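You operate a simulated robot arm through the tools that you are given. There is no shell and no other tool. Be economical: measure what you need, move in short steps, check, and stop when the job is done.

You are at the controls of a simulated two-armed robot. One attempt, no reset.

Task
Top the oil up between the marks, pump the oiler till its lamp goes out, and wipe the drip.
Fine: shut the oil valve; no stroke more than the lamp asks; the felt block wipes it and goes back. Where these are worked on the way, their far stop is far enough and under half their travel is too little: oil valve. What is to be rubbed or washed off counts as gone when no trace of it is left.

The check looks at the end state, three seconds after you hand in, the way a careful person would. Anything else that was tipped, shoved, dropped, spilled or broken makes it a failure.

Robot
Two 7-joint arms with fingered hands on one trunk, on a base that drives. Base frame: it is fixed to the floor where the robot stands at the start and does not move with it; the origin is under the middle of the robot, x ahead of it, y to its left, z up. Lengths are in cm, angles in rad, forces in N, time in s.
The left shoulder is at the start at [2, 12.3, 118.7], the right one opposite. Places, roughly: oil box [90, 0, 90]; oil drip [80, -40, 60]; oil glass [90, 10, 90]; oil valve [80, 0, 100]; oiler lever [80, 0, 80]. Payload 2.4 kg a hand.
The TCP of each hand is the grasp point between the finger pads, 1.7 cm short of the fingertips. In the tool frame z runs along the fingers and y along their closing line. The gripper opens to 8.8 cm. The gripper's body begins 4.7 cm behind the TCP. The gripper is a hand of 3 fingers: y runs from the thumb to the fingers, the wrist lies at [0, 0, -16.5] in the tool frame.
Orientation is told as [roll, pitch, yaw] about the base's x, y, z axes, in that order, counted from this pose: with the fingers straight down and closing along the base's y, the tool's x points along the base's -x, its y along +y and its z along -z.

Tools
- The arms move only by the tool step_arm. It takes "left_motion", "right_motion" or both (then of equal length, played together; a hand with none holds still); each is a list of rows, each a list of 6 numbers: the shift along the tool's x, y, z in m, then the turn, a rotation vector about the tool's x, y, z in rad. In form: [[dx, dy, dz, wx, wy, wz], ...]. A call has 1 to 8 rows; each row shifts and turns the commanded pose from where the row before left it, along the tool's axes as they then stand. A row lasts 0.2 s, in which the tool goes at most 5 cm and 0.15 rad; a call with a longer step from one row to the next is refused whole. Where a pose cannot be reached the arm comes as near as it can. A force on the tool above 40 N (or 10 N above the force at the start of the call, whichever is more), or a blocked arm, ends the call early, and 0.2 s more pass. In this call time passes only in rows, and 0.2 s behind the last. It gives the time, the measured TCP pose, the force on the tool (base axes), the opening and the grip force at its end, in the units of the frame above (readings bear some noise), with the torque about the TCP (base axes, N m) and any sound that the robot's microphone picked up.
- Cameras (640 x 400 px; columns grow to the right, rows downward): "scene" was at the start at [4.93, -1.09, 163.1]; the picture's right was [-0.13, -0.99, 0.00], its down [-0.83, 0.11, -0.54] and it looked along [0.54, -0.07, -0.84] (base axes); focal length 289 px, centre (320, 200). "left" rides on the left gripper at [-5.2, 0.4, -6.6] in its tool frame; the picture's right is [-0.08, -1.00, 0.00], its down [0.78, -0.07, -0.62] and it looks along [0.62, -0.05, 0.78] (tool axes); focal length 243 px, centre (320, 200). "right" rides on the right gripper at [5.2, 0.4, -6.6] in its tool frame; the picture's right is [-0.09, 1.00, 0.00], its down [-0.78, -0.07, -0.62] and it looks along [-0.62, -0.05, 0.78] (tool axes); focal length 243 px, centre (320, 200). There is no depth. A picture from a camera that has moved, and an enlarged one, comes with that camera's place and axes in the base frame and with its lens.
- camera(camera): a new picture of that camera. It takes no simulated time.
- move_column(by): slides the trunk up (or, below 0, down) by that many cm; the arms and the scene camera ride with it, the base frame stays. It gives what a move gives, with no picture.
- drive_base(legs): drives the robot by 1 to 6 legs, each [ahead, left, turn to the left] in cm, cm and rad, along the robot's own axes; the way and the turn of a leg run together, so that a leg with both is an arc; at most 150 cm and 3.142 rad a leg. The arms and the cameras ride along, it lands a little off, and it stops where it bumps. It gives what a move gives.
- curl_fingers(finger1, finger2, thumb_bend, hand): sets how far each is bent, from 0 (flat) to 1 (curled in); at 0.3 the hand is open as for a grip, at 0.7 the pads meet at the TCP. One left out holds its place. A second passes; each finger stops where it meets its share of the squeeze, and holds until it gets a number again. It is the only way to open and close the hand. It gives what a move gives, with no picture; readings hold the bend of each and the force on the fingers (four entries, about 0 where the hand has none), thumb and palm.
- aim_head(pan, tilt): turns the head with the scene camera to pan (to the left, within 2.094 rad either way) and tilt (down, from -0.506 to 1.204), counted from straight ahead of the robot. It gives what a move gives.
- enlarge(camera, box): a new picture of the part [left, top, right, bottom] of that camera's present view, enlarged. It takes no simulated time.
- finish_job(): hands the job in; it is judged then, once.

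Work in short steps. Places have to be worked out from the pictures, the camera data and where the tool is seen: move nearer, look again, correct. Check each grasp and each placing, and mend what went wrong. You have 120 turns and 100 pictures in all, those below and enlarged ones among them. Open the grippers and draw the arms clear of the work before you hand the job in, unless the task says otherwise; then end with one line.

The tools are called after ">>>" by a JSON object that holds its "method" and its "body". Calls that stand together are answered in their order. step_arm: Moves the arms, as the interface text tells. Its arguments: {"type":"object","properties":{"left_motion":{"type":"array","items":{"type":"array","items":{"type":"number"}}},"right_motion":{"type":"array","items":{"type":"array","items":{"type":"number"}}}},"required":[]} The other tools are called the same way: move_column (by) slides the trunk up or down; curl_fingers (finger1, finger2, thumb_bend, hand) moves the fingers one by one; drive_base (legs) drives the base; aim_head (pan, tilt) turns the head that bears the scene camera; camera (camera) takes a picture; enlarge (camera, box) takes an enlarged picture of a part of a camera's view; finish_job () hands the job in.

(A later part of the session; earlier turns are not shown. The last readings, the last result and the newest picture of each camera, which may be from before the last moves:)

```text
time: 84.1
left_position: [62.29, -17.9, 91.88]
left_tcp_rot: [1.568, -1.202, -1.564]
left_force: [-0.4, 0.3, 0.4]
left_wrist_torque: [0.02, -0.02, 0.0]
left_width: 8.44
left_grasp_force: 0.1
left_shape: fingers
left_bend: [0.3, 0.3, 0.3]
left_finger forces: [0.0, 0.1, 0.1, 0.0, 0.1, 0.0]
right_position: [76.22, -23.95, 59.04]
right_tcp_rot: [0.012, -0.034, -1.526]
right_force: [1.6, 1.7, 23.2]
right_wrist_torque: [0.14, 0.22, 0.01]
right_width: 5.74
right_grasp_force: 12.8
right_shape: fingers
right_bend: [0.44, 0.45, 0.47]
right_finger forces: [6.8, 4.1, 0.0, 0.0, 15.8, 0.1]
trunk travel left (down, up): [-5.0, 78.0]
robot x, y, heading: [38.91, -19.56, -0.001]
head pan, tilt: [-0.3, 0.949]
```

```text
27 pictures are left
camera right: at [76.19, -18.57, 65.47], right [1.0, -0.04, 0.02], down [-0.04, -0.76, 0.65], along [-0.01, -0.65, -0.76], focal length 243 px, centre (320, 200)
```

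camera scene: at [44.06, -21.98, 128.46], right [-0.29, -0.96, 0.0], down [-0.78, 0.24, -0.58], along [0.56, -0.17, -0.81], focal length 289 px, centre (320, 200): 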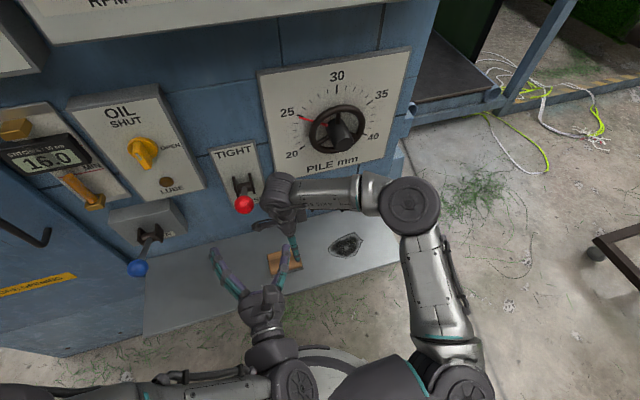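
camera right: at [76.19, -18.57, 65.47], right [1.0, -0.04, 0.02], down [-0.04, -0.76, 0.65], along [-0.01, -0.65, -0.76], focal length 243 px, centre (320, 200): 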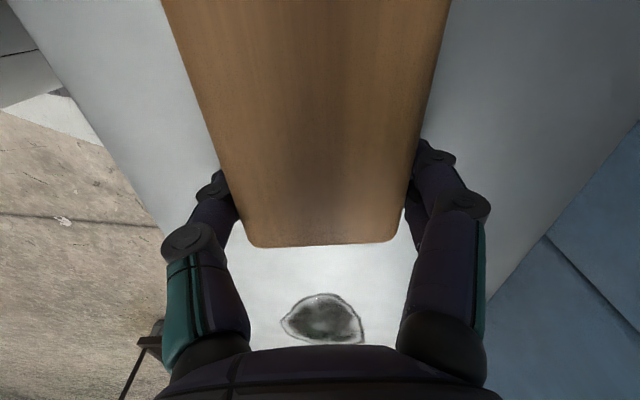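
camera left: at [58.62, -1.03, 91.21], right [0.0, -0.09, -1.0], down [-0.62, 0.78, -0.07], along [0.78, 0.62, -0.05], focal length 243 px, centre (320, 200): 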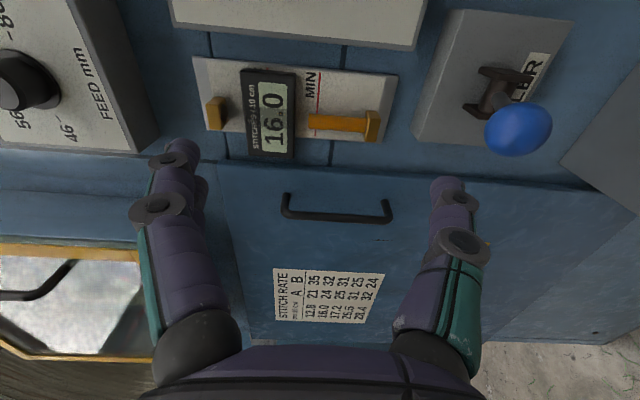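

The grip is on, but the tips press on the shelf. I lift 0.5 cm and tighten, then check the hold.

>>> {"method": "step_arm", "body": {"right_motion": [[0, 0, -0.004, 0, 0, 0]]}}

>>> {"method": "curl_fingers", "body": {"hand": "right", "finger1": 0.58, "finger2": 0.58, "thumb_bend": 0.58}}

>>> {"method": "step_arm", "body": {"right_motion": [[0, 0, -0.005, 0, 0, 0]]}}

>>> {"method": "camera", "body": {"camera": "right"}}

```text
time: 84.5
left_position: [62.36, -17.88, 91.99]
left_tcp_rot: [1.566, -1.201, -1.56]
left_force: [-0.1, -0.3, 0.0]
left_wrist_torque: [-0.05, 0.01, 0.02]
left_width: 8.44
left_grasp_force: 0.2
left_shape: fingers
left_bend: [0.3, 0.3, 0.3]
left_finger forces: [0.0, 0.0, 0.0, 0.0, 0.1, 0.0]
right_position: [76.01, -24.03, 59.13]
right_tcp_rot: [0.007, -0.034, -1.524]
right_force: [0.3, -0.6, -0.1]
right_wrist_torque: [-0.01, -0.01, 0.0]
right_width: 5.43
right_grasp_force: 4.9
right_shape: fingers
right_bend: [0.45, 0.45, 0.47]
right_finger forces: [2.5, 2.3, 0.0, 0.1, 4.8, 0.0]
trunk travel left (down, up): [-5.0, 78.0]
robot x, y, heading: [39.11, -19.54, 0.007]
head pan, tilt: [-0.3, 0.949]
```

```text
time: 85.5
left_position: [62.3, -18.08, 92.0]
left_tcp_rot: [1.566, -1.203, -1.56]
left_force: [0.8, 0.1, -0.3]
left_wrist_torque: [0.02, -0.02, 0.0]
left_width: 8.43
left_grasp_force: 0.1
left_shape: fingers
left_bend: [0.3, 0.3, 0.3]
left_finger forces: [0.0, 0.0, 0.0, 0.0, 0.0, 0.0]
right_position: [76.11, -24.07, 59.21]
right_tcp_rot: [0.01, -0.032, -1.525]
right_force: [-0.2, 0.6, -0.3]
right_wrist_torque: [-0.01, 0.0, -0.01]
right_width: 5.3
right_grasp_force: 10.4
right_shape: fingers
right_bend: [0.46, 0.46, 0.5]
right_finger forces: [5.2, 4.8, 0.1, 0.1, 9.8, 0.1]
trunk travel left (down, up): [-5.0, 78.0]
robot x, y, heading: [39.26, -19.54, 0.009]
head pan, tilt: [-0.3, 0.949]
```

```text
time: 85.9
left_position: [62.47, -17.93, 91.93]
left_tcp_rot: [1.566, -1.202, -1.561]
left_force: [0.2, -0.2, 0.1]
left_wrist_torque: [0.02, 0.03, 0.0]
left_width: 8.4
left_grasp_force: 0.0
left_shape: fingers
left_bend: [0.3, 0.3, 0.3]
left_finger forces: [0.0, 0.1, 0.1, 0.1, 0.1, 0.0]
right_position: [76.12, -24.01, 59.66]
right_tcp_rot: [0.012, -0.034, -1.524]
right_force: [-0.2, -0.3, -1.0]
right_wrist_torque: [0.0, 0.01, -0.01]
right_width: 5.31
right_grasp_force: 10.1
right_shape: fingers
right_bend: [0.46, 0.46, 0.5]
right_finger forces: [5.2, 4.8, 0.0, 0.0, 10.0, 0.1]
trunk travel left (down, up): [-5.0, 78.0]
robot x, y, heading: [39.28, -19.8, 0.004]
head pan, tilt: [-0.3, 0.949]
```

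```text
26 pictures are left
camera right: at [76.18, -18.55, 66.22], right [1.0, -0.04, 0.01], down [-0.04, -0.76, 0.65], along [-0.01, -0.65, -0.76], focal length 243 px, centre (320, 200)
```

right: 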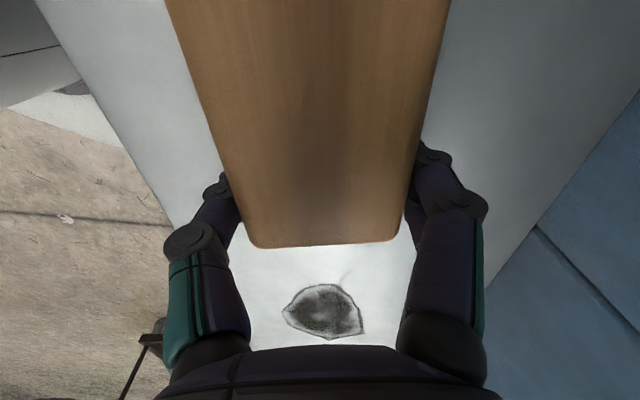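

The block is lifted and held. I carry it to the near side of the drip (TCP y≈−30), then lower till it just presses.

>>> {"method": "step_arm", "body": {"right_motion": [[-0.02, 0, -0.005, 0, 0, 0], [-0.02, 0, 0, 0, 0, 0], [-0.02, 0, 0, 0, 0, 0], [0, 0, 0.006, 0, 0, 0], [0, 0, 0.006, 0, 0, 0]]}}

>>> {"method": "step_arm", "body": {"right_motion": [[0, 0, 0.003, 0, 0, 0]]}}

```text
time: 87.1
left_position: [62.41, -17.91, 91.99]
left_tcp_rot: [1.565, -1.2, -1.561]
left_force: [-0.6, -0.2, -0.8]
left_wrist_torque: [0.01, -0.04, -0.05]
left_width: 8.43
left_grasp_force: 0.1
left_shape: fingers
left_bend: [0.3, 0.3, 0.3]
left_finger forces: [0.1, 0.0, 0.0, 0.0, 0.1, 0.0]
right_position: [76.35, -30.03, 59.31]
right_tcp_rot: [0.011, -0.033, -1.525]
right_force: [-0.8, -0.9, 0.3]
right_wrist_torque: [-0.02, -0.03, -0.01]
right_width: 5.31
right_grasp_force: 9.7
right_shape: fingers
right_bend: [0.46, 0.46, 0.5]
right_finger forces: [5.2, 4.7, 0.0, 0.0, 10.0, 0.1]
trunk travel left (down, up): [-5.0, 78.0]
robot x, y, heading: [39.4, -19.54, 0.005]
head pan, tilt: [-0.3, 0.949]
```

```text
time: 87.5
left_position: [62.3, -18.0, 91.98]
left_tcp_rot: [1.567, -1.2, -1.564]
left_force: [0.3, 0.2, -0.6]
left_wrist_torque: [-0.01, 0.01, -0.02]
left_width: 8.41
left_grasp_force: 0.1
left_shape: fingers
left_bend: [0.3, 0.3, 0.3]
left_finger forces: [0.1, 0.0, 0.1, 0.1, 0.0, 0.0]
right_position: [76.48, -29.9, 59.08]
right_tcp_rot: [0.014, -0.033, -1.524]
right_force: [0.0, -4.0, 17.6]
right_wrist_torque: [0.03, 0.06, 0.03]
right_width: 5.35
right_grasp_force: 17.9
right_shape: fingers
right_bend: [0.47, 0.46, 0.51]
right_finger forces: [12.3, 4.5, 0.0, 0.0, 18.2, 0.0]
trunk travel left (down, up): [-5.0, 78.0]
robot x, y, heading: [38.99, -19.51, 0.003]
head pan, tilt: [-0.3, 0.949]
```

Pressing with about 17 N. Sweep along −y across the drip and back.

>>> {"method": "step_arm", "body": {"right_motion": [[-0.025, 0, 0, 0, 0, 0], [-0.025, 0, 0, 0, 0, 0], [-0.025, 0, 0, 0, 0, 0], [-0.025, 0, 0, 0, 0, 0], [-0.025, 0, 0, 0, 0, 0], [-0.025, 0, 0, 0, 0, 0], [-0.025, 0, 0, 0, 0, 0], [-0.015, 0, 0, 0, 0, 0]]}}

>>> {"method": "step_arm", "body": {"right_motion": [[0.025, 0, 0, 0, 0, 0], [0.025, 0, 0, 0, 0, 0], [0.025, 0, 0, 0, 0, 0], [0.025, 0, 0, 0, 0, 0], [0.025, 0, 0, 0, 0, 0], [0.025, 0, 0, 0, 0, 0], [0.025, 0, 0, 0, 0, 0], [0.015, 0, 0, 0, 0, 0]]}}

>>> {"method": "camera", "body": {"camera": "right"}}

>>> {"method": "enlarge", "body": {"camera": "scene", "box": [230, 180, 430, 310]}}

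```text
time: 89.3
left_position: [62.37, -17.94, 91.98]
left_tcp_rot: [1.566, -1.202, -1.56]
left_force: [0.3, -0.1, 0.2]
left_wrist_torque: [-0.01, 0.07, 0.02]
left_width: 8.41
left_grasp_force: 0.1
left_shape: fingers
left_bend: [0.3, 0.3, 0.3]
left_finger forces: [0.0, 0.1, 0.1, 0.0, 0.0, 0.0]
right_position: [77.37, -49.03, 59.51]
right_tcp_rot: [0.011, -0.033, -1.523]
right_force: [-0.5, 0.0, -0.7]
right_wrist_torque: [0.0, -0.01, 0.02]
right_width: 5.27
right_grasp_force: 10.2
right_shape: fingers
right_bend: [0.47, 0.46, 0.51]
right_finger forces: [5.0, 4.7, 0.0, 0.1, 9.8, 0.0]
trunk travel left (down, up): [-5.0, 78.0]
robot x, y, heading: [38.72, -19.83, 0.005]
head pan, tilt: [-0.3, 0.949]
```

```text
time: 91.1
left_position: [62.31, -18.04, 92.0]
left_tcp_rot: [1.569, -1.2, -1.565]
left_force: [0.4, 0.0, 1.1]
left_wrist_torque: [-0.01, 0.01, -0.03]
left_width: 8.41
left_grasp_force: 0.1
left_shape: fingers
left_bend: [0.3, 0.3, 0.3]
left_finger forces: [0.0, 0.1, 0.0, 0.1, 0.0, 0.0]
right_position: [76.4, -30.06, 58.96]
right_tcp_rot: [0.017, -0.032, -1.528]
right_force: [-0.8, -4.6, 23.4]
right_wrist_torque: [0.11, -0.61, -0.08]
right_width: 5.3
right_grasp_force: 18.8
right_shape: fingers
right_bend: [0.5, 0.46, 0.51]
right_finger forces: [20.7, 6.5, 0.1, 0.0, 11.5, 0.0]
trunk travel left (down, up): [-5.0, 78.0]
robot x, y, heading: [38.97, -19.91, 0.008]
head pan, tilt: [-0.3, 0.949]
```

```text
25 pictures are left
camera right: at [76.49, -24.6, 65.44], right [1.0, -0.04, 0.02], down [-0.04, -0.76, 0.65], along [-0.01, -0.65, -0.76], focal length 243 px, centre (320, 200)
```

right: 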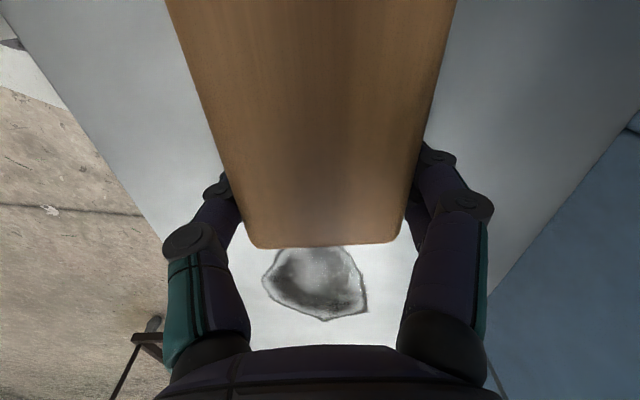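

```text
3.08 times, centred on (330, 245) of scene
camera zoom: at [43.91, -22.01, 128.5], right [-0.29, -0.96, 0.0], down [-0.78, 0.24, -0.58], along [0.56, -0.17, -0.81], focal length 889 px, centre (289, 62)
```

zoom: 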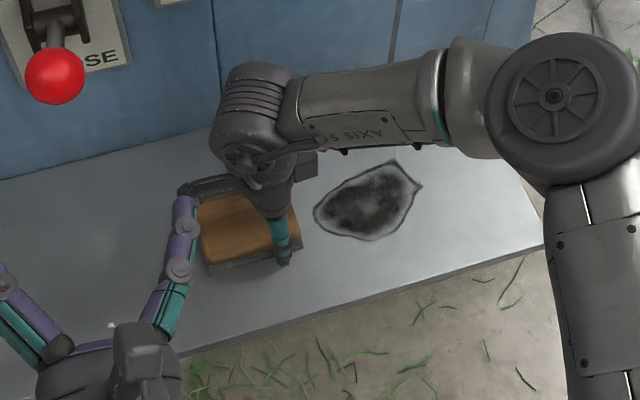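

The tool's slight tilt lifted the block off during the sweep. I compensate (z and x drift), and shift to a track 1.3 cm nearer the front.

>>> {"method": "step_arm", "body": {"right_motion": [[0, -0.013, 0, 0, 0, 0], [-0.025, -0.0012, 0.0008, 0, 0, 0], [-0.025, -0.0012, 0.0008, 0, 0, 0], [-0.025, -0.0012, 0.0008, 0, 0, 0], [-0.025, -0.0012, 0.0008, 0, 0, 0], [-0.025, -0.0012, 0.0008, 0, 0, 0], [-0.025, -0.0012, 0.0008, 0, 0, 0], [-0.025, -0.0012, 0.0008, 0, 0, 0]]}}

>>> {"method": "step_arm", "body": {"right_motion": [[0.025, 0.0012, -0.0008, 0, 0, 0], [0.025, 0.0012, -0.0008, 0, 0, 0], [0.025, 0.0012, -0.0008, 0, 0, 0], [0.025, 0.0012, -0.0008, 0, 0, 0], [0.025, 0.0012, -0.0008, 0, 0, 0], [0.025, 0.0012, -0.0008, 0, 0, 0], [0.025, 0.0012, -0.0008, 0, 0, 0]]}}

>>> {"method": "camera", "body": {"camera": "right"}}

```text
time: 92.9
left_position: [62.45, -18.01, 92.03]
left_tcp_rot: [1.566, -1.201, -1.561]
left_force: [0.0, 0.5, 0.0]
left_wrist_torque: [0.01, 0.01, 0.02]
left_width: 8.42
left_grasp_force: 0.1
left_shape: fingers
left_bend: [0.3, 0.3, 0.3]
left_finger forces: [0.0, 0.0, 0.0, 0.1, 0.0, 0.0]
right_position: [74.88, -47.9, 59.22]
right_tcp_rot: [0.008, -0.035, -1.524]
right_force: [0.4, 0.9, -1.3]
right_wrist_torque: [0.0, 0.0, -0.02]
right_width: 5.27
right_grasp_force: 10.0
right_shape: fingers
right_bend: [0.48, 0.47, 0.51]
right_finger forces: [5.0, 4.5, 0.0, 0.1, 9.7, 0.0]
trunk travel left (down, up): [-5.0, 78.0]
robot x, y, heading: [38.95, -19.91, 0.001]
head pan, tilt: [-0.3, 0.949]
```

```text
time: 94.5
left_position: [62.38, -17.93, 91.91]
left_tcp_rot: [1.566, -1.201, -1.561]
left_force: [0.3, 0.4, -0.2]
left_wrist_torque: [0.0, -0.02, -0.01]
left_width: 8.41
left_grasp_force: 0.2
left_shape: fingers
left_bend: [0.3, 0.3, 0.3]
left_finger forces: [0.1, 0.0, 0.0, 0.0, 0.0, 0.0]
right_position: [75.19, -30.19, 59.05]
right_tcp_rot: [0.01, -0.034, -1.527]
right_force: [1.3, -1.6, 4.7]
right_wrist_torque: [0.03, -0.24, -0.06]
right_width: 5.29
right_grasp_force: 11.5
right_shape: fingers
right_bend: [0.48, 0.47, 0.51]
right_finger forces: [9.3, 4.9, 0.0, 0.0, 9.4, 0.1]
trunk travel left (down, up): [-5.0, 78.0]
robot x, y, heading: [39.13, -19.94, -0.004]
head pan, tilt: [-0.3, 0.949]
```

```text
23 pictures are left
camera right: at [75.12, -24.71, 65.51], right [1.0, -0.04, 0.01], down [-0.04, -0.76, 0.65], along [-0.01, -0.65, -0.76], focal length 243 px, centre (320, 200)
```

right: 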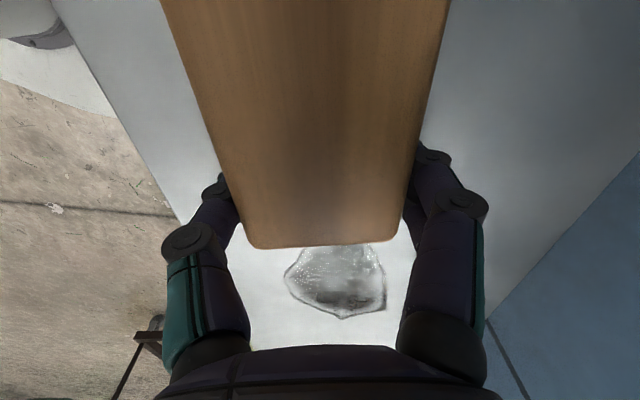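

Lighter already, but contact faded towards the far end. I go to the drip's middle, press firmer there, and rub back and forth.

>>> {"method": "step_arm", "body": {"right_motion": [[-0.025, -0.0005, 0.0011, 0, 0, 0], [-0.025, -0.0005, 0.0011, 0, 0, 0], [-0.025, -0.0005, 0.0011, 0, 0, 0], [-0.025, -0.0005, 0.0011, 0, 0, 0], [0, 0, 0.002, 0, 0, 0]]}}

>>> {"method": "step_arm", "body": {"right_motion": [[-0.025, -0.001, 0.0011, 0, 0, 0], [-0.025, -0.001, 0.0011, 0, 0, 0], [0.025, 0.001, -0.0011, 0, 0, 0], [0.025, 0.001, -0.0011, 0, 0, 0], [0.025, 0.001, -0.0011, 0, 0, 0], [-0.025, -0.001, 0.0011, 0, 0, 0], [-0.025, -0.001, 0.0011, 0, 0, 0], [-0.025, -0.001, 0.0011, 0, 0, 0]]}}

```text
time: 95.3
left_position: [62.23, -17.96, 91.94]
left_tcp_rot: [1.567, -1.199, -1.564]
left_force: [0.4, 0.6, -0.1]
left_wrist_torque: [-0.01, 0.03, 0.01]
left_width: 8.42
left_grasp_force: 0.0
left_shape: fingers
left_bend: [0.3, 0.3, 0.3]
left_finger forces: [0.0, 0.1, 0.0, 0.0, 0.0, 0.0]
right_position: [75.35, -37.03, 58.94]
right_tcp_rot: [0.018, -0.027, -1.522]
right_force: [-1.5, -1.3, 18.7]
right_wrist_torque: [0.05, -0.1, -0.08]
right_width: 5.35
right_grasp_force: 17.5
right_shape: fingers
right_bend: [0.5, 0.49, 0.5]
right_finger forces: [12.6, 7.2, 0.0, 0.1, 15.3, 0.0]
trunk travel left (down, up): [-5.0, 78.0]
robot x, y, heading: [39.1, -19.34, 0.009]
head pan, tilt: [-0.3, 0.949]
stopped in row 4 (right hand): the force on the tool passed its limit at 42 N (the readings are from after the stop); the commanded pose is now the measured one
```

```text
time: 95.9
left_position: [62.27, -17.93, 91.99]
left_tcp_rot: [1.568, -1.201, -1.561]
left_force: [0.6, -0.3, -0.2]
left_wrist_torque: [-0.01, 0.01, 0.01]
left_width: 8.41
left_grasp_force: 0.2
left_shape: fingers
left_bend: [0.3, 0.3, 0.3]
left_finger forces: [0.1, 0.0, 0.1, 0.0, 0.0, 0.1]
right_position: [75.69, -40.91, 58.94]
right_tcp_rot: [0.024, -0.023, -1.522]
right_force: [-1.9, -0.9, 20.7]
right_wrist_torque: [0.07, -0.03, -0.09]
right_width: 5.35
right_grasp_force: 17.9
right_shape: fingers
right_bend: [0.51, 0.49, 0.5]
right_finger forces: [11.9, 7.3, 0.0, 0.1, 16.4, 0.0]
trunk travel left (down, up): [-5.0, 78.0]
robot x, y, heading: [39.11, -19.48, 0.004]
head pan, tilt: [-0.3, 0.949]
stopped in row 2 (right hand): the force on the tool passed its limit at 43 N (the readings are from after the stop); the commanded pose is now the measured one
```

Good firm contact at 20 N now. I rub with a level path (slightly less down per row).

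>>> {"method": "step_arm", "body": {"right_motion": [[0, 0, -0.001, 0, 0, 0], [-0.02, -0.0008, 0.0004, 0, 0, 0], [-0.02, -0.0008, 0.0004, 0, 0, 0], [-0.02, -0.0008, 0.0004, 0, 0, 0], [0.02, 0.0008, -0.0004, 0, 0, 0], [0.02, 0.0008, -0.0004, 0, 0, 0], [0.02, 0.0008, -0.0004, 0, 0, 0], [0.02, 0.0008, -0.0004, 0, 0, 0]]}}

>>> {"method": "step_arm", "body": {"right_motion": [[0.02, 0.0008, -0.0004, 0, 0, 0], [0.02, 0.0008, -0.0004, 0, 0, 0], [0, 0.015, 0, 0, 0, 0], [0, 0.01, 0, 0, 0, 0], [-0.02, -0.0008, 0.0004, 0, 0, 0], [-0.02, -0.0008, 0.0004, 0, 0, 0], [-0.02, -0.0008, 0.0004, 0, 0, 0], [-0.02, -0.0008, 0.0004, 0, 0, 0]]}}

>>> {"method": "step_arm", "body": {"right_motion": [[-0.02, -0.0008, 0.0004, 0, 0, 0], [-0.02, -0.0008, 0.0004, 0, 0, 0], [-0.02, -0.0008, 0.0004, 0, 0, 0], [0.025, 0.001, -0.0005, 0, 0, 0], [0.025, 0.001, -0.0005, 0, 0, 0], [0.025, 0.001, -0.0005, 0, 0, 0], [0.025, 0.001, -0.0005, 0, 0, 0], [0.025, 0.001, -0.0005, 0, 0, 0]]}}

>>> {"method": "step_arm", "body": {"right_motion": [[0.025, 0.001, -0.0005, 0, 0, 0], [0.025, 0.001, -0.0005, 0, 0, 0]]}}

>>> {"method": "camera", "body": {"camera": "right"}}

>>> {"method": "enlarge", "body": {"camera": "scene", "box": [230, 180, 430, 310]}}

```text
time: 97.7
left_position: [62.34, -17.99, 91.83]
left_tcp_rot: [1.567, -1.201, -1.562]
left_force: [-0.8, -1.2, -0.3]
left_wrist_torque: [0.0, -0.02, 0.01]
left_width: 8.41
left_grasp_force: 0.1
left_shape: fingers
left_bend: [0.3, 0.3, 0.3]
left_finger forces: [0.0, 0.0, 0.0, 0.1, 0.1, 0.0]
right_position: [75.4, -39.0, 59.07]
right_tcp_rot: [0.022, -0.024, -1.522]
right_force: [1.9, -5.3, 21.5]
right_wrist_torque: [-0.08, 0.38, 0.05]
right_width: 5.34
right_grasp_force: 19.3
right_shape: fingers
right_bend: [0.48, 0.47, 0.51]
right_finger forces: [8.7, 4.9, 0.0, 0.0, 24.0, 0.0]
trunk travel left (down, up): [-5.0, 78.0]
robot x, y, heading: [39.3, -19.19, 0.001]
head pan, tilt: [-0.3, 0.949]
```

```text
time: 98.3
left_position: [62.35, -17.94, 91.88]
left_tcp_rot: [1.566, -1.203, -1.561]
left_force: [-0.7, -0.5, 0.0]
left_wrist_torque: [-0.01, 0.01, 0.01]
left_width: 8.41
left_grasp_force: 0.0
left_shape: fingers
left_bend: [0.3, 0.3, 0.3]
left_finger forces: [0.0, 0.1, 0.0, 0.0, 0.0, 0.1]
right_position: [75.61, -35.46, 59.03]
right_tcp_rot: [0.027, -0.026, -1.521]
right_force: [-2.1, -0.5, 17.7]
right_wrist_torque: [0.07, 0.15, 0.08]
right_width: 5.34
right_grasp_force: 16.6
right_shape: fingers
right_bend: [0.5, 0.49, 0.5]
right_finger forces: [9.8, 5.6, 0.0, 0.0, 17.5, 0.0]
trunk travel left (down, up): [-5.0, 78.0]
robot x, y, heading: [39.01, -19.75, 0.006]
head pan, tilt: [-0.3, 0.949]
stopped in row 3 (right hand): the force on the tool passed its limit at 42 N (the readings are from after the stop); the commanded pose is now the measured one
```

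```text
time: 100.1
left_position: [62.3, -17.89, 91.96]
left_tcp_rot: [1.566, -1.201, -1.56]
left_force: [0.8, -0.4, 0.2]
left_wrist_torque: [0.03, -0.03, 0.01]
left_width: 8.43
left_grasp_force: 0.0
left_shape: fingers
left_bend: [0.3, 0.3, 0.3]
left_finger forces: [0.0, 0.1, 0.1, 0.1, 0.0, 0.0]
right_position: [75.47, -29.02, 58.99]
right_tcp_rot: [0.024, -0.025, -1.523]
right_force: [0.6, -3.0, 10.4]
right_wrist_torque: [-0.02, 0.1, 0.04]
right_width: 5.28
right_grasp_force: 13.7
right_shape: fingers
right_bend: [0.49, 0.48, 0.51]
right_finger forces: [7.2, 5.2, 0.0, 0.1, 15.1, 0.0]
trunk travel left (down, up): [-5.0, 78.0]
robot x, y, heading: [39.18, -19.71, 0.005]
head pan, tilt: [-0.3, 0.949]
```

```text
time: 100.7
left_position: [62.54, -17.82, 91.86]
left_tcp_rot: [1.568, -1.202, -1.56]
left_force: [-0.1, 0.1, 0.3]
left_wrist_torque: [-0.02, 0.0, -0.02]
left_width: 8.43
left_grasp_force: 0.1
left_shape: fingers
left_bend: [0.3, 0.3, 0.3]
left_finger forces: [0.1, 0.0, 0.1, 0.0, 0.1, 0.0]
right_position: [75.49, -23.98, 59.03]
right_tcp_rot: [0.025, -0.025, -1.522]
right_force: [-0.1, -2.4, 4.3]
right_wrist_torque: [-0.02, 0.1, 0.05]
right_width: 5.3
right_grasp_force: 11.0
right_shape: fingers
right_bend: [0.49, 0.48, 0.51]
right_finger forces: [5.5, 4.8, 0.0, 0.0, 13.0, 0.0]
trunk travel left (down, up): [-5.0, 78.0]
robot x, y, heading: [39.32, -19.34, 0.004]
head pan, tilt: [-0.3, 0.949]
```

```text
22 pictures are left
camera right: at [75.48, -18.48, 65.55], right [1.0, -0.04, 0.03], down [-0.04, -0.77, 0.64], along [0.0, -0.64, -0.77], focal length 243 px, centre (320, 200)
```

right: 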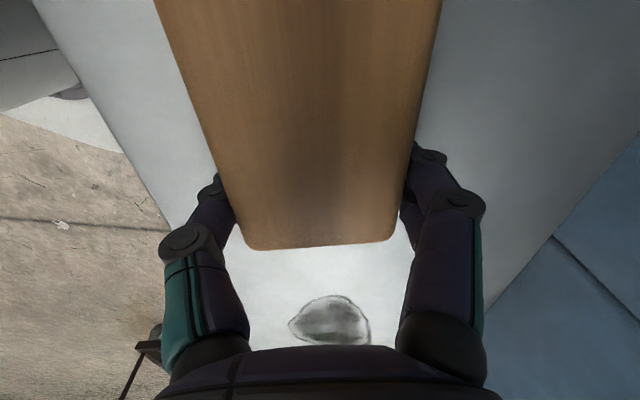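

```text
3.08 times, centred on (330, 245) of scene
camera zoom: at [44.03, -21.97, 128.46], right [-0.29, -0.96, 0.0], down [-0.78, 0.24, -0.58], along [0.56, -0.17, -0.81], focal length 889 px, centre (289, 62)
```

zoom: 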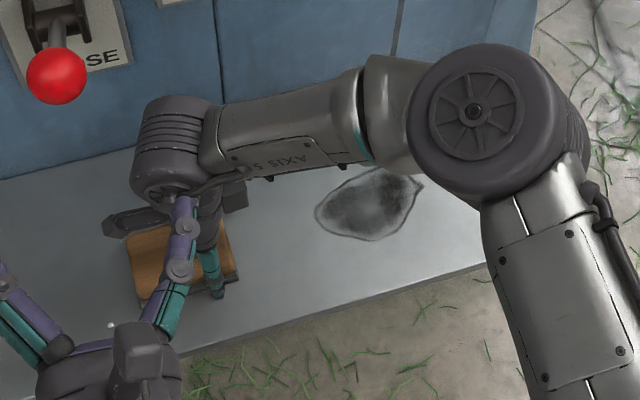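

It fades with each rub; the back part (x+) and right part are darkest. I shift the track 2 cm further back and keep rubbing over y −36…−47.

>>> {"method": "step_arm", "body": {"right_motion": [[-0.02, 0.005, -0.003, 0, 0, 0], [-0.04, 0.01, 0, 0, 0, 0], [-0.04, 0.008, 0, 0, 0, 0], [-0.03, -0.001, 0, 0, 0, 0], [0, 0, 0.006, 0, 0, 0], [0, 0, 0.003, 0, 0, 0]]}}

>>> {"method": "step_arm", "body": {"right_motion": [[-0.022, -0.001, 0.0005, 0, 0, 0], [-0.022, -0.001, 0.0005, 0, 0, 0], [-0.022, -0.001, 0.0005, 0, 0, 0], [-0.022, -0.001, 0.0005, 0, 0, 0], [0.022, 0.001, -0.0005, 0, 0, 0], [0.022, 0.001, -0.0005, 0, 0, 0], [0.022, 0.001, -0.0005, 0, 0, 0], [0.022, 0.001, -0.0005, 0, 0, 0]]}}

>>> {"method": "step_arm", "body": {"right_motion": [[-0.022, -0.001, 0.0005, 0, 0, 0], [-0.022, -0.001, 0.0005, 0, 0, 0], [-0.022, -0.001, 0.0005, 0, 0, 0], [-0.022, -0.001, 0.0005, 0, 0, 0], [0.022, 0.001, -0.0005, 0, 0, 0], [0.022, 0.001, -0.0005, 0, 0, 0], [0.022, 0.001, -0.0005, 0, 0, 0], [0.022, 0.001, -0.0005, 0, 0, 0]]}}

```text
time: 102.1
left_position: [62.32, -17.85, 91.96]
left_tcp_rot: [1.566, -1.2, -1.563]
left_force: [0.8, 1.2, -0.8]
left_wrist_torque: [-0.01, -0.02, 0.02]
left_width: 8.43
left_grasp_force: 0.0
left_shape: fingers
left_bend: [0.3, 0.3, 0.3]
left_finger forces: [0.0, 0.1, 0.0, 0.0, 0.0, 0.0]
right_position: [78.33, -36.98, 59.03]
right_tcp_rot: [0.028, -0.026, -1.522]
right_force: [1.8, -2.3, 15.5]
right_wrist_torque: [-0.07, 0.63, 0.09]
right_width: 5.32
right_grasp_force: 16.8
right_shape: fingers
right_bend: [0.48, 0.48, 0.51]
right_finger forces: [4.4, 4.1, 0.0, 0.0, 24.4, 0.1]
trunk travel left (down, up): [-5.0, 78.0]
robot x, y, heading: [39.27, -19.68, 0.008]
head pan, tilt: [-0.3, 0.949]
```

```text
time: 103.5
left_position: [62.35, -17.89, 91.91]
left_tcp_rot: [1.567, -1.201, -1.562]
left_force: [-0.9, 0.7, -0.2]
left_wrist_torque: [0.04, 0.0, -0.02]
left_width: 8.39
left_grasp_force: 0.0
left_shape: fingers
left_bend: [0.3, 0.3, 0.3]
left_finger forces: [0.0, 0.1, 0.0, 0.0, 0.1, 0.0]
right_position: [78.54, -42.4, 58.99]
right_tcp_rot: [0.029, -0.029, -1.526]
right_force: [-3.5, 1.7, 17.0]
right_wrist_torque: [0.11, 0.15, 0.1]
right_width: 5.35
right_grasp_force: 16.9
right_shape: fingers
right_bend: [0.52, 0.5, 0.5]
right_finger forces: [10.8, 5.8, 0.0, 0.0, 16.8, 0.0]
trunk travel left (down, up): [-5.0, 78.0]
robot x, y, heading: [39.12, -19.69, 0.002]
head pan, tilt: [-0.3, 0.949]
stopped in row 6 (right hand): the force on the tool passed its limit at 41 N (the readings are from after the stop); the commanded pose is now the measured one
```

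```text
time: 104.9
left_position: [62.28, -18.07, 91.97]
left_tcp_rot: [1.569, -1.2, -1.566]
left_force: [-0.8, 0.1, 0.1]
left_wrist_torque: [-0.03, 0.03, 0.01]
left_width: 8.42
left_grasp_force: 0.1
left_shape: fingers
left_bend: [0.3, 0.3, 0.3]
left_finger forces: [0.0, 0.0, 0.1, 0.0, 0.0, 0.0]
right_position: [78.46, -47.61, 59.07]
right_tcp_rot: [0.034, -0.029, -1.529]
right_force: [-2.1, 2.1, 16.2]
right_wrist_torque: [0.11, 0.25, 0.1]
right_width: 5.36
right_grasp_force: 15.9
right_shape: fingers
right_bend: [0.51, 0.49, 0.5]
right_finger forces: [9.1, 4.4, 0.1, 0.1, 18.2, 0.1]
trunk travel left (down, up): [-5.0, 78.0]
robot x, y, heading: [39.02, -19.92, 0.005]
head pan, tilt: [-0.3, 0.949]
stopped in row 6 (right hand): the force on the tool passed its limit at 41 N (the readings are from after the stop); the commanded pose is now the measured one
```

Firm contact throughout; the reversals trip the limit. I ease 1 mm and continue with slower reversals.

>>> {"method": "step_arm", "body": {"right_motion": [[0.01, 0.0005, -0.0012, 0, 0, 0], [0.022, 0.001, -0.0006, 0, 0, 0], [0.022, 0.001, -0.0006, 0, 0, 0], [0.022, 0.001, -0.0006, 0, 0, 0], [0.022, 0.001, -0.0006, 0, 0, 0], [0.01, 0.0005, -0.0003, 0, 0, 0], [-0.01, -0.0005, 0.0003, 0, 0, 0], [-0.022, -0.001, 0.0005, 0, 0, 0]]}}

>>> {"method": "step_arm", "body": {"right_motion": [[-0.022, -0.001, 0.0006, 0, 0, 0], [-0.022, -0.001, 0.0006, 0, 0, 0], [-0.022, -0.001, 0.0006, 0, 0, 0], [-0.01, -0.0005, 0.0003, 0, 0, 0], [0.01, 0.0005, -0.0003, 0, 0, 0], [0.022, 0.001, -0.0006, 0, 0, 0], [0.022, 0.001, -0.0006, 0, 0, 0], [0.022, 0.001, -0.0006, 0, 0, 0]]}}

>>> {"method": "step_arm", "body": {"right_motion": [[0.022, 0.001, -0.0006, 0, 0, 0], [0.025, 0.001, -0.0006, 0, 0, 0], [0.025, 0.001, -0.0006, 0, 0, 0], [0.025, 0.001, -0.0006, 0, 0, 0], [0.025, 0.001, -0.0006, 0, 0, 0]]}}

>>> {"method": "camera", "body": {"camera": "right"}}

>>> {"method": "enlarge", "body": {"camera": "scene", "box": [230, 180, 430, 310]}}

```text
time: 106.7
left_position: [62.36, -18.01, 91.9]
left_tcp_rot: [1.565, -1.2, -1.563]
left_force: [-0.5, -0.1, -0.1]
left_wrist_torque: [0.01, 0.01, 0.02]
left_width: 8.4
left_grasp_force: 0.1
left_shape: fingers
left_bend: [0.3, 0.3, 0.3]
left_finger forces: [0.1, 0.1, 0.0, 0.0, 0.0, 0.0]
right_position: [78.47, -39.9, 58.94]
right_tcp_rot: [0.027, -0.032, -1.528]
right_force: [-1.1, 5.0, 10.0]
right_wrist_torque: [0.1, 0.19, -0.07]
right_width: 5.34
right_grasp_force: 13.6
right_shape: fingers
right_bend: [0.49, 0.48, 0.51]
right_finger forces: [6.7, 4.6, 0.0, 0.0, 16.1, 0.0]
trunk travel left (down, up): [-5.0, 78.0]
robot x, y, heading: [39.12, -20.23, -0.0]
head pan, tilt: [-0.3, 0.949]
```

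```text
time: 108.5
left_position: [62.25, -18.03, 91.97]
left_tcp_rot: [1.567, -1.2, -1.565]
left_force: [-0.2, -0.4, 0.1]
left_wrist_torque: [-0.03, 0.0, 0.0]
left_width: 8.4
left_grasp_force: 0.0
left_shape: fingers
left_bend: [0.3, 0.3, 0.3]
left_finger forces: [0.1, 0.0, 0.0, 0.0, 0.0, 0.0]
right_position: [78.37, -40.26, 59.07]
right_tcp_rot: [0.03, -0.031, -1.53]
right_force: [-0.1, -7.9, 21.8]
right_wrist_torque: [-0.06, 0.34, 0.14]
right_width: 5.35
right_grasp_force: 17.8
right_shape: fingers
right_bend: [0.5, 0.48, 0.51]
right_finger forces: [9.6, 5.1, 0.0, 0.0, 21.4, 0.1]
trunk travel left (down, up): [-5.0, 78.0]
robot x, y, heading: [39.37, -19.59, 0.001]
head pan, tilt: [-0.3, 0.949]
```

```text
time: 109.7
left_position: [62.43, -18.02, 91.87]
left_tcp_rot: [1.566, -1.201, -1.562]
left_force: [-0.1, -1.0, -0.5]
left_wrist_torque: [0.01, -0.03, -0.01]
left_width: 8.43
left_grasp_force: 0.2
left_shape: fingers
left_bend: [0.3, 0.3, 0.3]
left_finger forces: [0.1, 0.1, 0.0, 0.0, 0.0, 0.1]
right_position: [78.27, -28.31, 59.09]
right_tcp_rot: [0.026, -0.031, -1.529]
right_force: [-0.7, -1.5, 3.9]
right_wrist_torque: [0.01, 0.14, 0.07]
right_width: 5.29
right_grasp_force: 11.9
right_shape: fingers
right_bend: [0.49, 0.48, 0.51]
right_finger forces: [4.7, 4.9, 0.0, 0.0, 13.0, 0.0]
trunk travel left (down, up): [-5.0, 78.0]
robot x, y, heading: [38.97, -19.74, 0.002]
head pan, tilt: [-0.3, 0.949]
```

```text
20 pictures are left
camera right: at [78.2, -22.82, 65.52], right [1.0, -0.04, 0.03], down [-0.05, -0.76, 0.64], along [0.0, -0.64, -0.77], focal length 243 px, centre (320, 200)
```

right: 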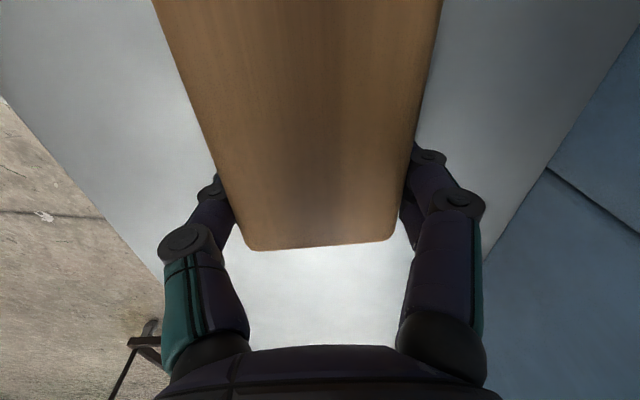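

```text
3.08 times, centred on (330, 245) of scene
camera zoom: at [44.03, -22.04, 128.45], right [-0.29, -0.96, 0.0], down [-0.78, 0.24, -0.58], along [0.56, -0.17, -0.81], focal length 889 px, centre (289, 62)
```

zoom: 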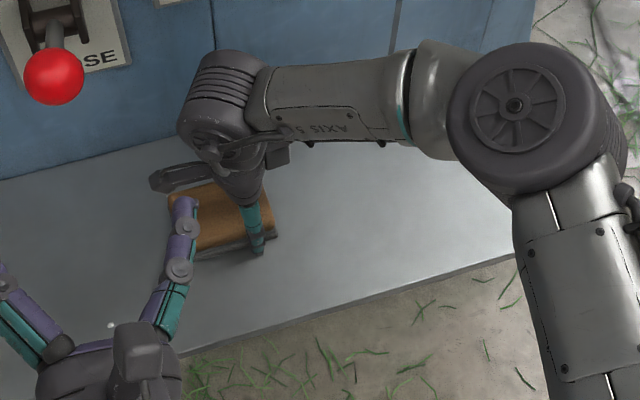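

The drip is gone in both views. I carry the block back to where it lay (TCP 76.1, −24.0) and set it down.

>>> {"method": "step_arm", "body": {"right_motion": [[0, 0, -0.006, 0, 0, 0], [0.022, -0.01, 0, 0, 0, 0], [0.022, -0.01, 0, 0, 0, 0], [0, 0, 0.004, 0, 0, 0]]}}

>>> {"method": "step_arm", "body": {"right_motion": [[0, 0, 0.002, 0, 0, 0]]}}

>>> {"method": "camera", "body": {"camera": "right"}}

```text
time: 110.7
left_position: [62.3, -18.11, 91.95]
left_tcp_rot: [1.565, -1.202, -1.565]
left_force: [-0.5, -0.2, -0.5]
left_wrist_torque: [0.0, -0.02, 0.0]
left_width: 8.41
left_grasp_force: 0.0
left_shape: fingers
left_bend: [0.3, 0.3, 0.3]
left_finger forces: [0.0, 0.0, 0.0, 0.1, 0.1, 0.1]
right_position: [76.13, -23.76, 59.09]
right_tcp_rot: [0.031, -0.031, -1.529]
right_force: [0.2, -2.6, 13.1]
right_wrist_torque: [-0.03, 0.54, 0.06]
right_width: 5.28
right_grasp_force: 16.0
right_shape: fingers
right_bend: [0.48, 0.48, 0.51]
right_finger forces: [4.4, 4.4, 0.0, 0.0, 22.9, 0.0]
trunk travel left (down, up): [-5.0, 78.0]
robot x, y, heading: [38.89, -19.77, -0.001]
head pan, tilt: [-0.3, 0.949]
```

```text
time: 111.1
left_position: [62.22, -18.01, 91.92]
left_tcp_rot: [1.568, -1.201, -1.569]
left_force: [-0.4, 0.6, 0.2]
left_wrist_torque: [-0.01, -0.02, -0.03]
left_width: 8.42
left_grasp_force: 0.1
left_shape: fingers
left_bend: [0.3, 0.3, 0.3]
left_finger forces: [0.1, 0.0, 0.0, 0.1, 0.1, 0.0]
right_position: [76.28, -23.7, 59.06]
right_tcp_rot: [0.035, -0.029, -1.529]
right_force: [3.6, -4.4, 40.2]
right_wrist_torque: [0.03, 1.1, 0.18]
right_width: 5.34
right_grasp_force: 27.2
right_shape: fingers
right_bend: [0.49, 0.48, 0.52]
right_finger forces: [9.4, 3.8, 0.0, 0.1, 41.2, 0.1]
trunk travel left (down, up): [-5.0, 78.0]
robot x, y, heading: [39.23, -19.66, 0.002]
head pan, tilt: [-0.3, 0.949]
```

```text
18 pictures are left
camera right: at [76.19, -18.31, 65.5], right [1.0, -0.04, 0.04], down [-0.06, -0.77, 0.64], along [0.0, -0.64, -0.77], focal length 243 px, centre (320, 200)
```

right: 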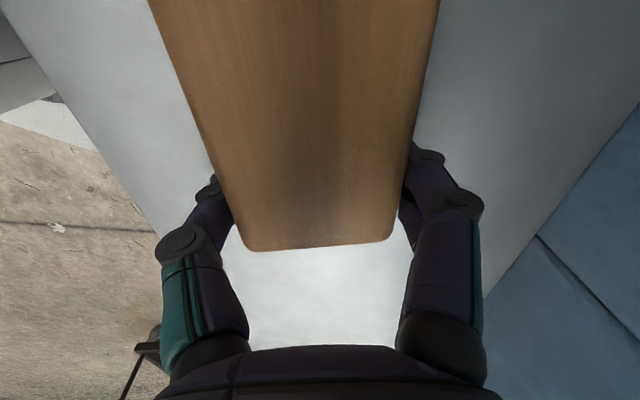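

Down on the shelf. I relieve 2 mm, open the hand fully, and lift straight up.

>>> {"method": "step_arm", "body": {"right_motion": [[0, 0, -0.003, 0, 0, 0]]}}

>>> {"method": "curl_fingers", "body": {"hand": "right", "finger1": 0.3, "finger2": 0.3, "thumb_bend": 0.3}}

>>> {"method": "step_arm", "body": {"right_motion": [[0, 0, -0.01, 0, 0, 0], [0, 0, -0.02, 0, 0, 0], [0, 0, -0.02, 0, 0, 0]]}}

>>> {"method": "camera", "body": {"camera": "right"}}

```text
time: 111.5
left_position: [62.4, -18.13, 91.91]
left_tcp_rot: [1.568, -1.202, -1.566]
left_force: [0.4, 0.4, -0.5]
left_wrist_torque: [-0.02, -0.01, 0.02]
left_width: 8.39
left_grasp_force: 0.0
left_shape: fingers
left_bend: [0.3, 0.3, 0.3]
left_finger forces: [0.0, 0.0, 0.1, 0.0, 0.0, 0.1]
right_position: [76.17, -23.72, 58.97]
right_tcp_rot: [0.032, -0.031, -1.529]
right_force: [5.1, -5.3, 31.6]
right_wrist_torque: [-0.04, 0.82, 0.15]
right_width: 5.31
right_grasp_force: 23.7
right_shape: fingers
right_bend: [0.49, 0.48, 0.53]
right_finger forces: [7.3, 4.9, 0.1, 0.0, 35.2, 0.0]
trunk travel left (down, up): [-5.0, 78.0]
robot x, y, heading: [39.07, -20.07, 0.006]
head pan, tilt: [-0.3, 0.949]
```

```text
time: 112.5
left_position: [62.46, -18.06, 91.92]
left_tcp_rot: [1.563, -1.2, -1.563]
left_force: [0.3, -0.7, 0.0]
left_wrist_torque: [-0.05, 0.03, 0.0]
left_width: 8.4
left_grasp_force: 0.0
left_shape: fingers
left_bend: [0.3, 0.3, 0.3]
left_finger forces: [0.0, 0.1, 0.1, 0.1, 0.1, 0.0]
right_position: [76.15, -23.78, 58.9]
right_tcp_rot: [0.028, -0.031, -1.531]
right_force: [0.2, 0.7, 0.6]
right_wrist_torque: [-0.01, -0.02, -0.01]
right_width: 8.39
right_grasp_force: 0.2
right_shape: fingers
right_bend: [0.3, 0.3, 0.3]
right_finger forces: [0.1, 0.0, 0.0, 0.1, 0.1, 0.0]
trunk travel left (down, up): [-5.0, 78.0]
robot x, y, heading: [38.91, -19.72, -0.002]
head pan, tilt: [-0.3, 0.949]
```

```text
time: 113.3
left_position: [62.42, -18.12, 91.98]
left_tcp_rot: [1.564, -1.2, -1.563]
left_force: [0.2, -0.8, -1.2]
left_wrist_torque: [0.01, 0.0, -0.06]
left_width: 8.4
left_grasp_force: 0.1
left_shape: fingers
left_bend: [0.3, 0.3, 0.3]
left_finger forces: [0.0, 0.0, 0.0, 0.1, 0.1, 0.0]
right_position: [76.16, -23.45, 63.85]
right_tcp_rot: [0.027, -0.029, -1.53]
right_force: [-0.1, 0.5, 1.0]
right_wrist_torque: [-0.03, 0.0, 0.03]
right_width: 8.39
right_grasp_force: 0.1
right_shape: fingers
right_bend: [0.3, 0.3, 0.3]
right_finger forces: [0.1, 0.0, 0.0, 0.1, 0.0, 0.0]
trunk travel left (down, up): [-5.0, 78.0]
robot x, y, heading: [39.22, -19.87, -0.003]
head pan, tilt: [-0.3, 0.949]
```

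```text
17 pictures are left
camera right: at [76.11, -18.08, 70.42], right [1.0, -0.04, 0.03], down [-0.05, -0.76, 0.64], along [0.0, -0.64, -0.77], focal length 243 px, centre (320, 200)
```

right: 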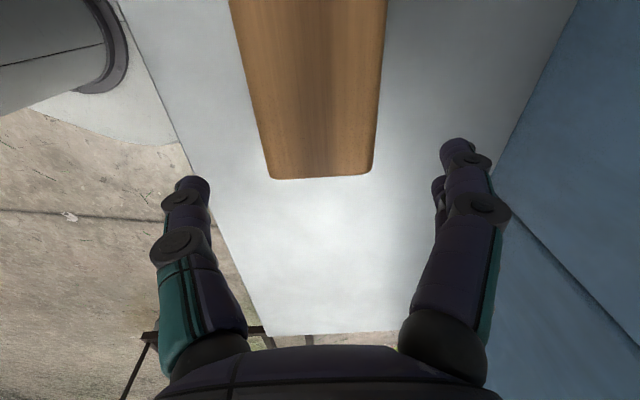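

Block is back in place, drip gone. I shift 4 cm right, away from the red knob, and back the base off.

>>> {"method": "step_arm", "body": {"right_motion": [[-0.025, 0, -0.008, 0, 0, 0], [-0.025, 0, 0, 0, 0, 0]]}}

>>> {"method": "drive_base", "body": {"legs": [[-30, 0, 0]]}}

>>> {"method": "aim_head", "body": {"pan": 0, "tilt": 0.6}}

>>> {"method": "camera", "body": {"camera": "scene"}}

```text
time: 113.9
left_position: [62.41, -18.08, 91.96]
left_tcp_rot: [1.564, -1.201, -1.561]
left_force: [-0.1, -0.4, -0.2]
left_wrist_torque: [0.0, 0.01, 0.01]
left_width: 8.42
left_grasp_force: 0.0
left_shape: fingers
left_bend: [0.3, 0.3, 0.3]
left_finger forces: [0.0, 0.1, 0.0, 0.0, 0.0, 0.1]
right_position: [76.18, -28.35, 65.07]
right_tcp_rot: [0.028, -0.032, -1.528]
right_force: [-0.4, 0.0, 0.4]
right_wrist_torque: [-0.03, -0.01, 0.03]
right_width: 8.4
right_grasp_force: 0.2
right_shape: fingers
right_bend: [0.3, 0.3, 0.3]
right_finger forces: [0.1, 0.1, 0.0, 0.0, 0.0, 0.0]
trunk travel left (down, up): [-5.0, 78.0]
robot x, y, heading: [39.1, -19.66, 0.007]
head pan, tilt: [-0.3, 0.949]
```

```text
time: 115.9
left_position: [32.25, -18.01, 91.92]
left_tcp_rot: [1.564, -1.199, -1.561]
left_force: [-0.3, -0.3, -0.6]
left_wrist_torque: [-0.04, -0.02, 0.0]
left_width: 8.42
left_grasp_force: 0.0
left_shape: fingers
left_bend: [0.3, 0.3, 0.3]
left_finger forces: [0.0, 0.0, 0.0, 0.1, 0.0, 0.0]
right_position: [45.99, -28.32, 65.02]
right_tcp_rot: [0.029, -0.031, -1.528]
right_force: [-0.3, 0.0, -0.1]
right_wrist_torque: [0.04, 0.02, 0.04]
right_width: 8.4
right_grasp_force: 0.1
right_shape: fingers
right_bend: [0.3, 0.3, 0.3]
right_finger forces: [0.1, 0.0, 0.0, 0.0, 0.0, 0.0]
trunk travel left (down, up): [-5.0, 78.0]
robot x, y, heading: [9.03, -19.82, 0.004]
head pan, tilt: [-0.3, 0.949]
```

```text
time: 116.7
left_position: [32.28, -18.17, 91.93]
left_tcp_rot: [1.565, -1.201, -1.564]
left_force: [0.1, 0.5, 0.2]
left_wrist_torque: [-0.01, -0.01, 0.01]
left_width: 8.42
left_grasp_force: 0.0
left_shape: fingers
left_bend: [0.3, 0.3, 0.3]
left_finger forces: [0.0, 0.0, 0.0, 0.0, 0.1, 0.0]
right_position: [46.12, -28.35, 64.91]
right_tcp_rot: [0.03, -0.031, -1.529]
right_force: [-0.9, -0.4, 0.6]
right_wrist_torque: [0.02, -0.02, 0.02]
right_width: 8.4
right_grasp_force: 0.1
right_shape: fingers
right_bend: [0.3, 0.3, 0.3]
right_finger forces: [0.0, 0.1, 0.1, 0.0, 0.1, 0.1]
trunk travel left (down, up): [-5.0, 78.0]
robot x, y, heading: [8.66, -19.69, 0.003]
head pan, tilt: [0.0, 0.6]
```

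```text
16 pictures are left
camera scene: at [15.77, -19.95, 131.3], right [0.0, -1.0, 0.0], down [-0.57, 0.0, -0.82], along [0.82, 0.0, -0.57], focal length 289 px, centre (320, 200)
```

scene: 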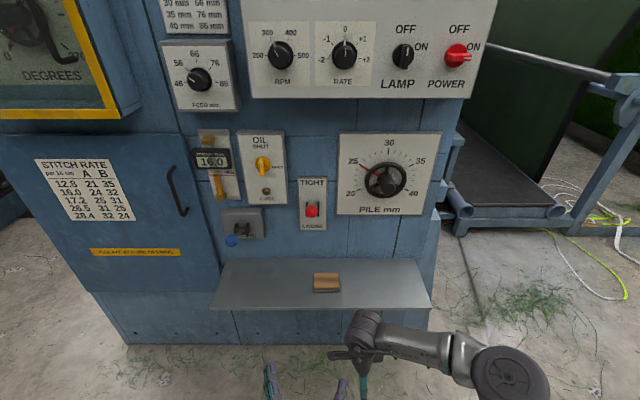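

>>> {"method": "enlarge", "body": {"camera": "scene", "box": [190, 120, 310, 250]}}

>>> {"method": "enlarge", "body": {"camera": "scene", "box": [290, 240, 440, 320]}}

```text
3.08 times, centred on (250, 185) of scene
camera zoom: at [15.77, -19.95, 131.3], right [0.0, -1.0, 0.0], down [-0.57, 0.0, -0.82], along [0.82, 0.0, -0.57], focal length 889 px, centre (535, 246)
```

zoom: 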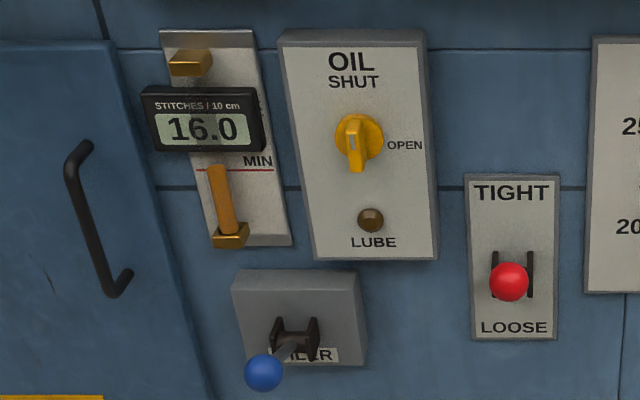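

```text
4.27 times, centred on (365, 280) of scene
camera zoom: at [15.77, -19.95, 131.3], right [0.0, -1.0, 0.0], down [-0.57, 0.0, -0.82], along [0.82, 0.0, -0.57], focal length 1233 px, centre (128, -141)
```

zoom: 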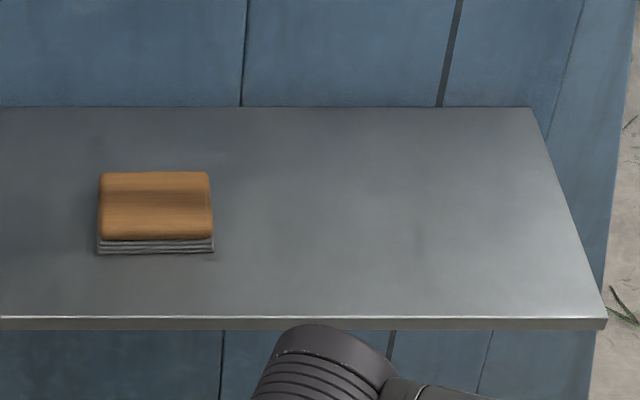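

Valve shut, lamp out, lever up, block back. There may be a faint smudge near the former drip; I zoom in.

>>> {"method": "enlarge", "body": {"camera": "scene", "box": [360, 265, 420, 310]}}

```text
8.89 times, centred on (390, 288) of scene
camera zoom: at [15.77, -19.95, 131.3], right [0.0, -1.0, 0.0], down [-0.57, 0.0, -0.82], along [0.82, 0.0, -0.57], focal length 2568 px, centre (-302, -578)
```

zoom: 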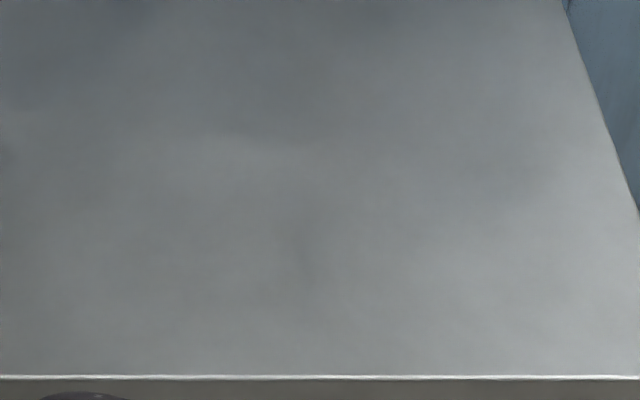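

The faint spot may be just the steel's texture; to be sure, I move back in for a close look with the right hand camera.

>>> {"method": "drive_base", "body": {"legs": [[24, 0, 0]]}}

>>> {"method": "enlarge", "body": {"camera": "right", "box": [210, 150, 450, 350]}}

```text
time: 118.5
left_position: [56.08, -17.99, 92.03]
left_tcp_rot: [1.565, -1.201, -1.564]
left_force: [0.0, 0.1, -0.1]
left_wrist_torque: [-0.05, 0.0, -0.02]
left_width: 8.41
left_grasp_force: 0.1
left_shape: fingers
left_bend: [0.3, 0.3, 0.3]
left_finger forces: [0.0, 0.0, 0.0, 0.1, 0.0, 0.1]
right_position: [69.78, -28.41, 64.98]
right_tcp_rot: [0.028, -0.031, -1.529]
right_force: [-1.1, 0.4, 0.5]
right_wrist_torque: [-0.01, -0.01, -0.01]
right_width: 8.4
right_grasp_force: 0.0
right_shape: fingers
right_bend: [0.3, 0.3, 0.3]
right_finger forces: [0.1, 0.1, 0.1, 0.0, 0.0, 0.0]
trunk travel left (down, up): [-5.0, 78.0]
robot x, y, heading: [32.61, -19.74, 0.008]
head pan, tilt: [0.0, 0.6]
```

```text
2.00 times, centred on (330, 250) of right
camera zoom: at [69.8, -22.96, 71.49], right [1.0, -0.04, 0.03], down [-0.05, -0.76, 0.64], along [0.0, -0.64, -0.77], focal length 485 px, centre (300, 100)
```

zoom: 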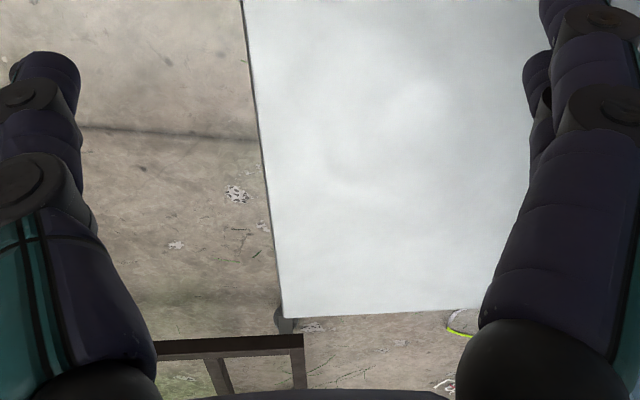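

>>> {"method": "enlarge", "body": {"camera": "right", "box": [300, 170, 440, 270]}}

```text
4.00 times, centred on (370, 220) of right
camera zoom: at [69.8, -22.96, 71.49], right [1.0, -0.04, 0.03], down [-0.05, -0.76, 0.64], along [0.0, -0.64, -0.77], focal length 970 px, centre (120, 120)
```

zoom: 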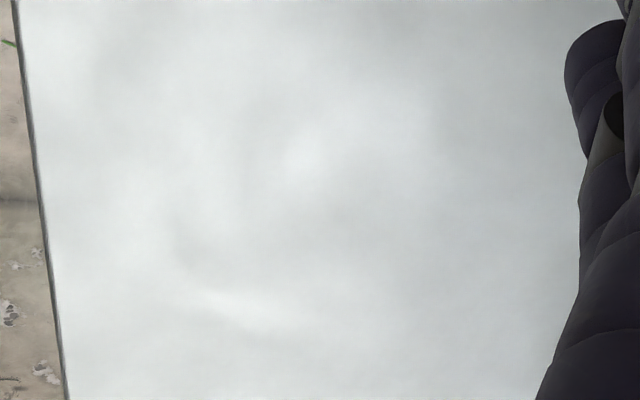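

Only soft steel texture remains, no drip outline. I back off clear of the work.

>>> {"method": "drive_base", "body": {"legs": [[-30, 0, 0]]}}

>>> {"method": "camera", "body": {"camera": "scene"}}

```text
time: 120.5
left_position: [26.07, -18.04, 91.84]
left_tcp_rot: [1.564, -1.201, -1.564]
left_force: [-0.2, 0.2, 0.6]
left_wrist_torque: [0.01, -0.01, 0.0]
left_width: 8.42
left_grasp_force: 0.0
left_shape: fingers
left_bend: [0.3, 0.3, 0.3]
left_finger forces: [0.0, 0.0, 0.1, 0.1, 0.0, 0.0]
right_position: [40.04, -28.48, 64.9]
right_tcp_rot: [0.029, -0.031, -1.528]
right_force: [-0.5, -0.7, -0.3]
right_wrist_torque: [-0.02, 0.01, -0.01]
right_width: 8.42
right_grasp_force: 0.1
right_shape: fingers
right_bend: [0.3, 0.3, 0.3]
right_finger forces: [0.0, 0.1, 0.0, 0.0, 0.0, 0.1]
trunk travel left (down, up): [-5.0, 78.0]
robot x, y, heading: [3.16, -19.76, 0.001]
head pan, tilt: [0.0, 0.6]
```

```text
10 pictures are left
camera scene: at [9.7, -19.95, 131.3], right [0.0, -1.0, 0.0], down [-0.57, 0.0, -0.82], along [0.82, 0.0, -0.57], focal length 289 px, centre (320, 200)
```

scene: 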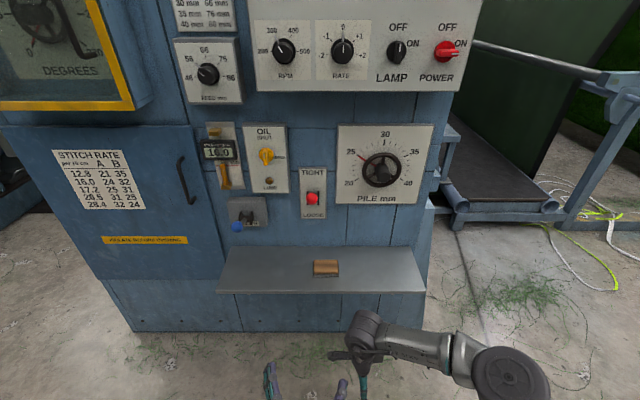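

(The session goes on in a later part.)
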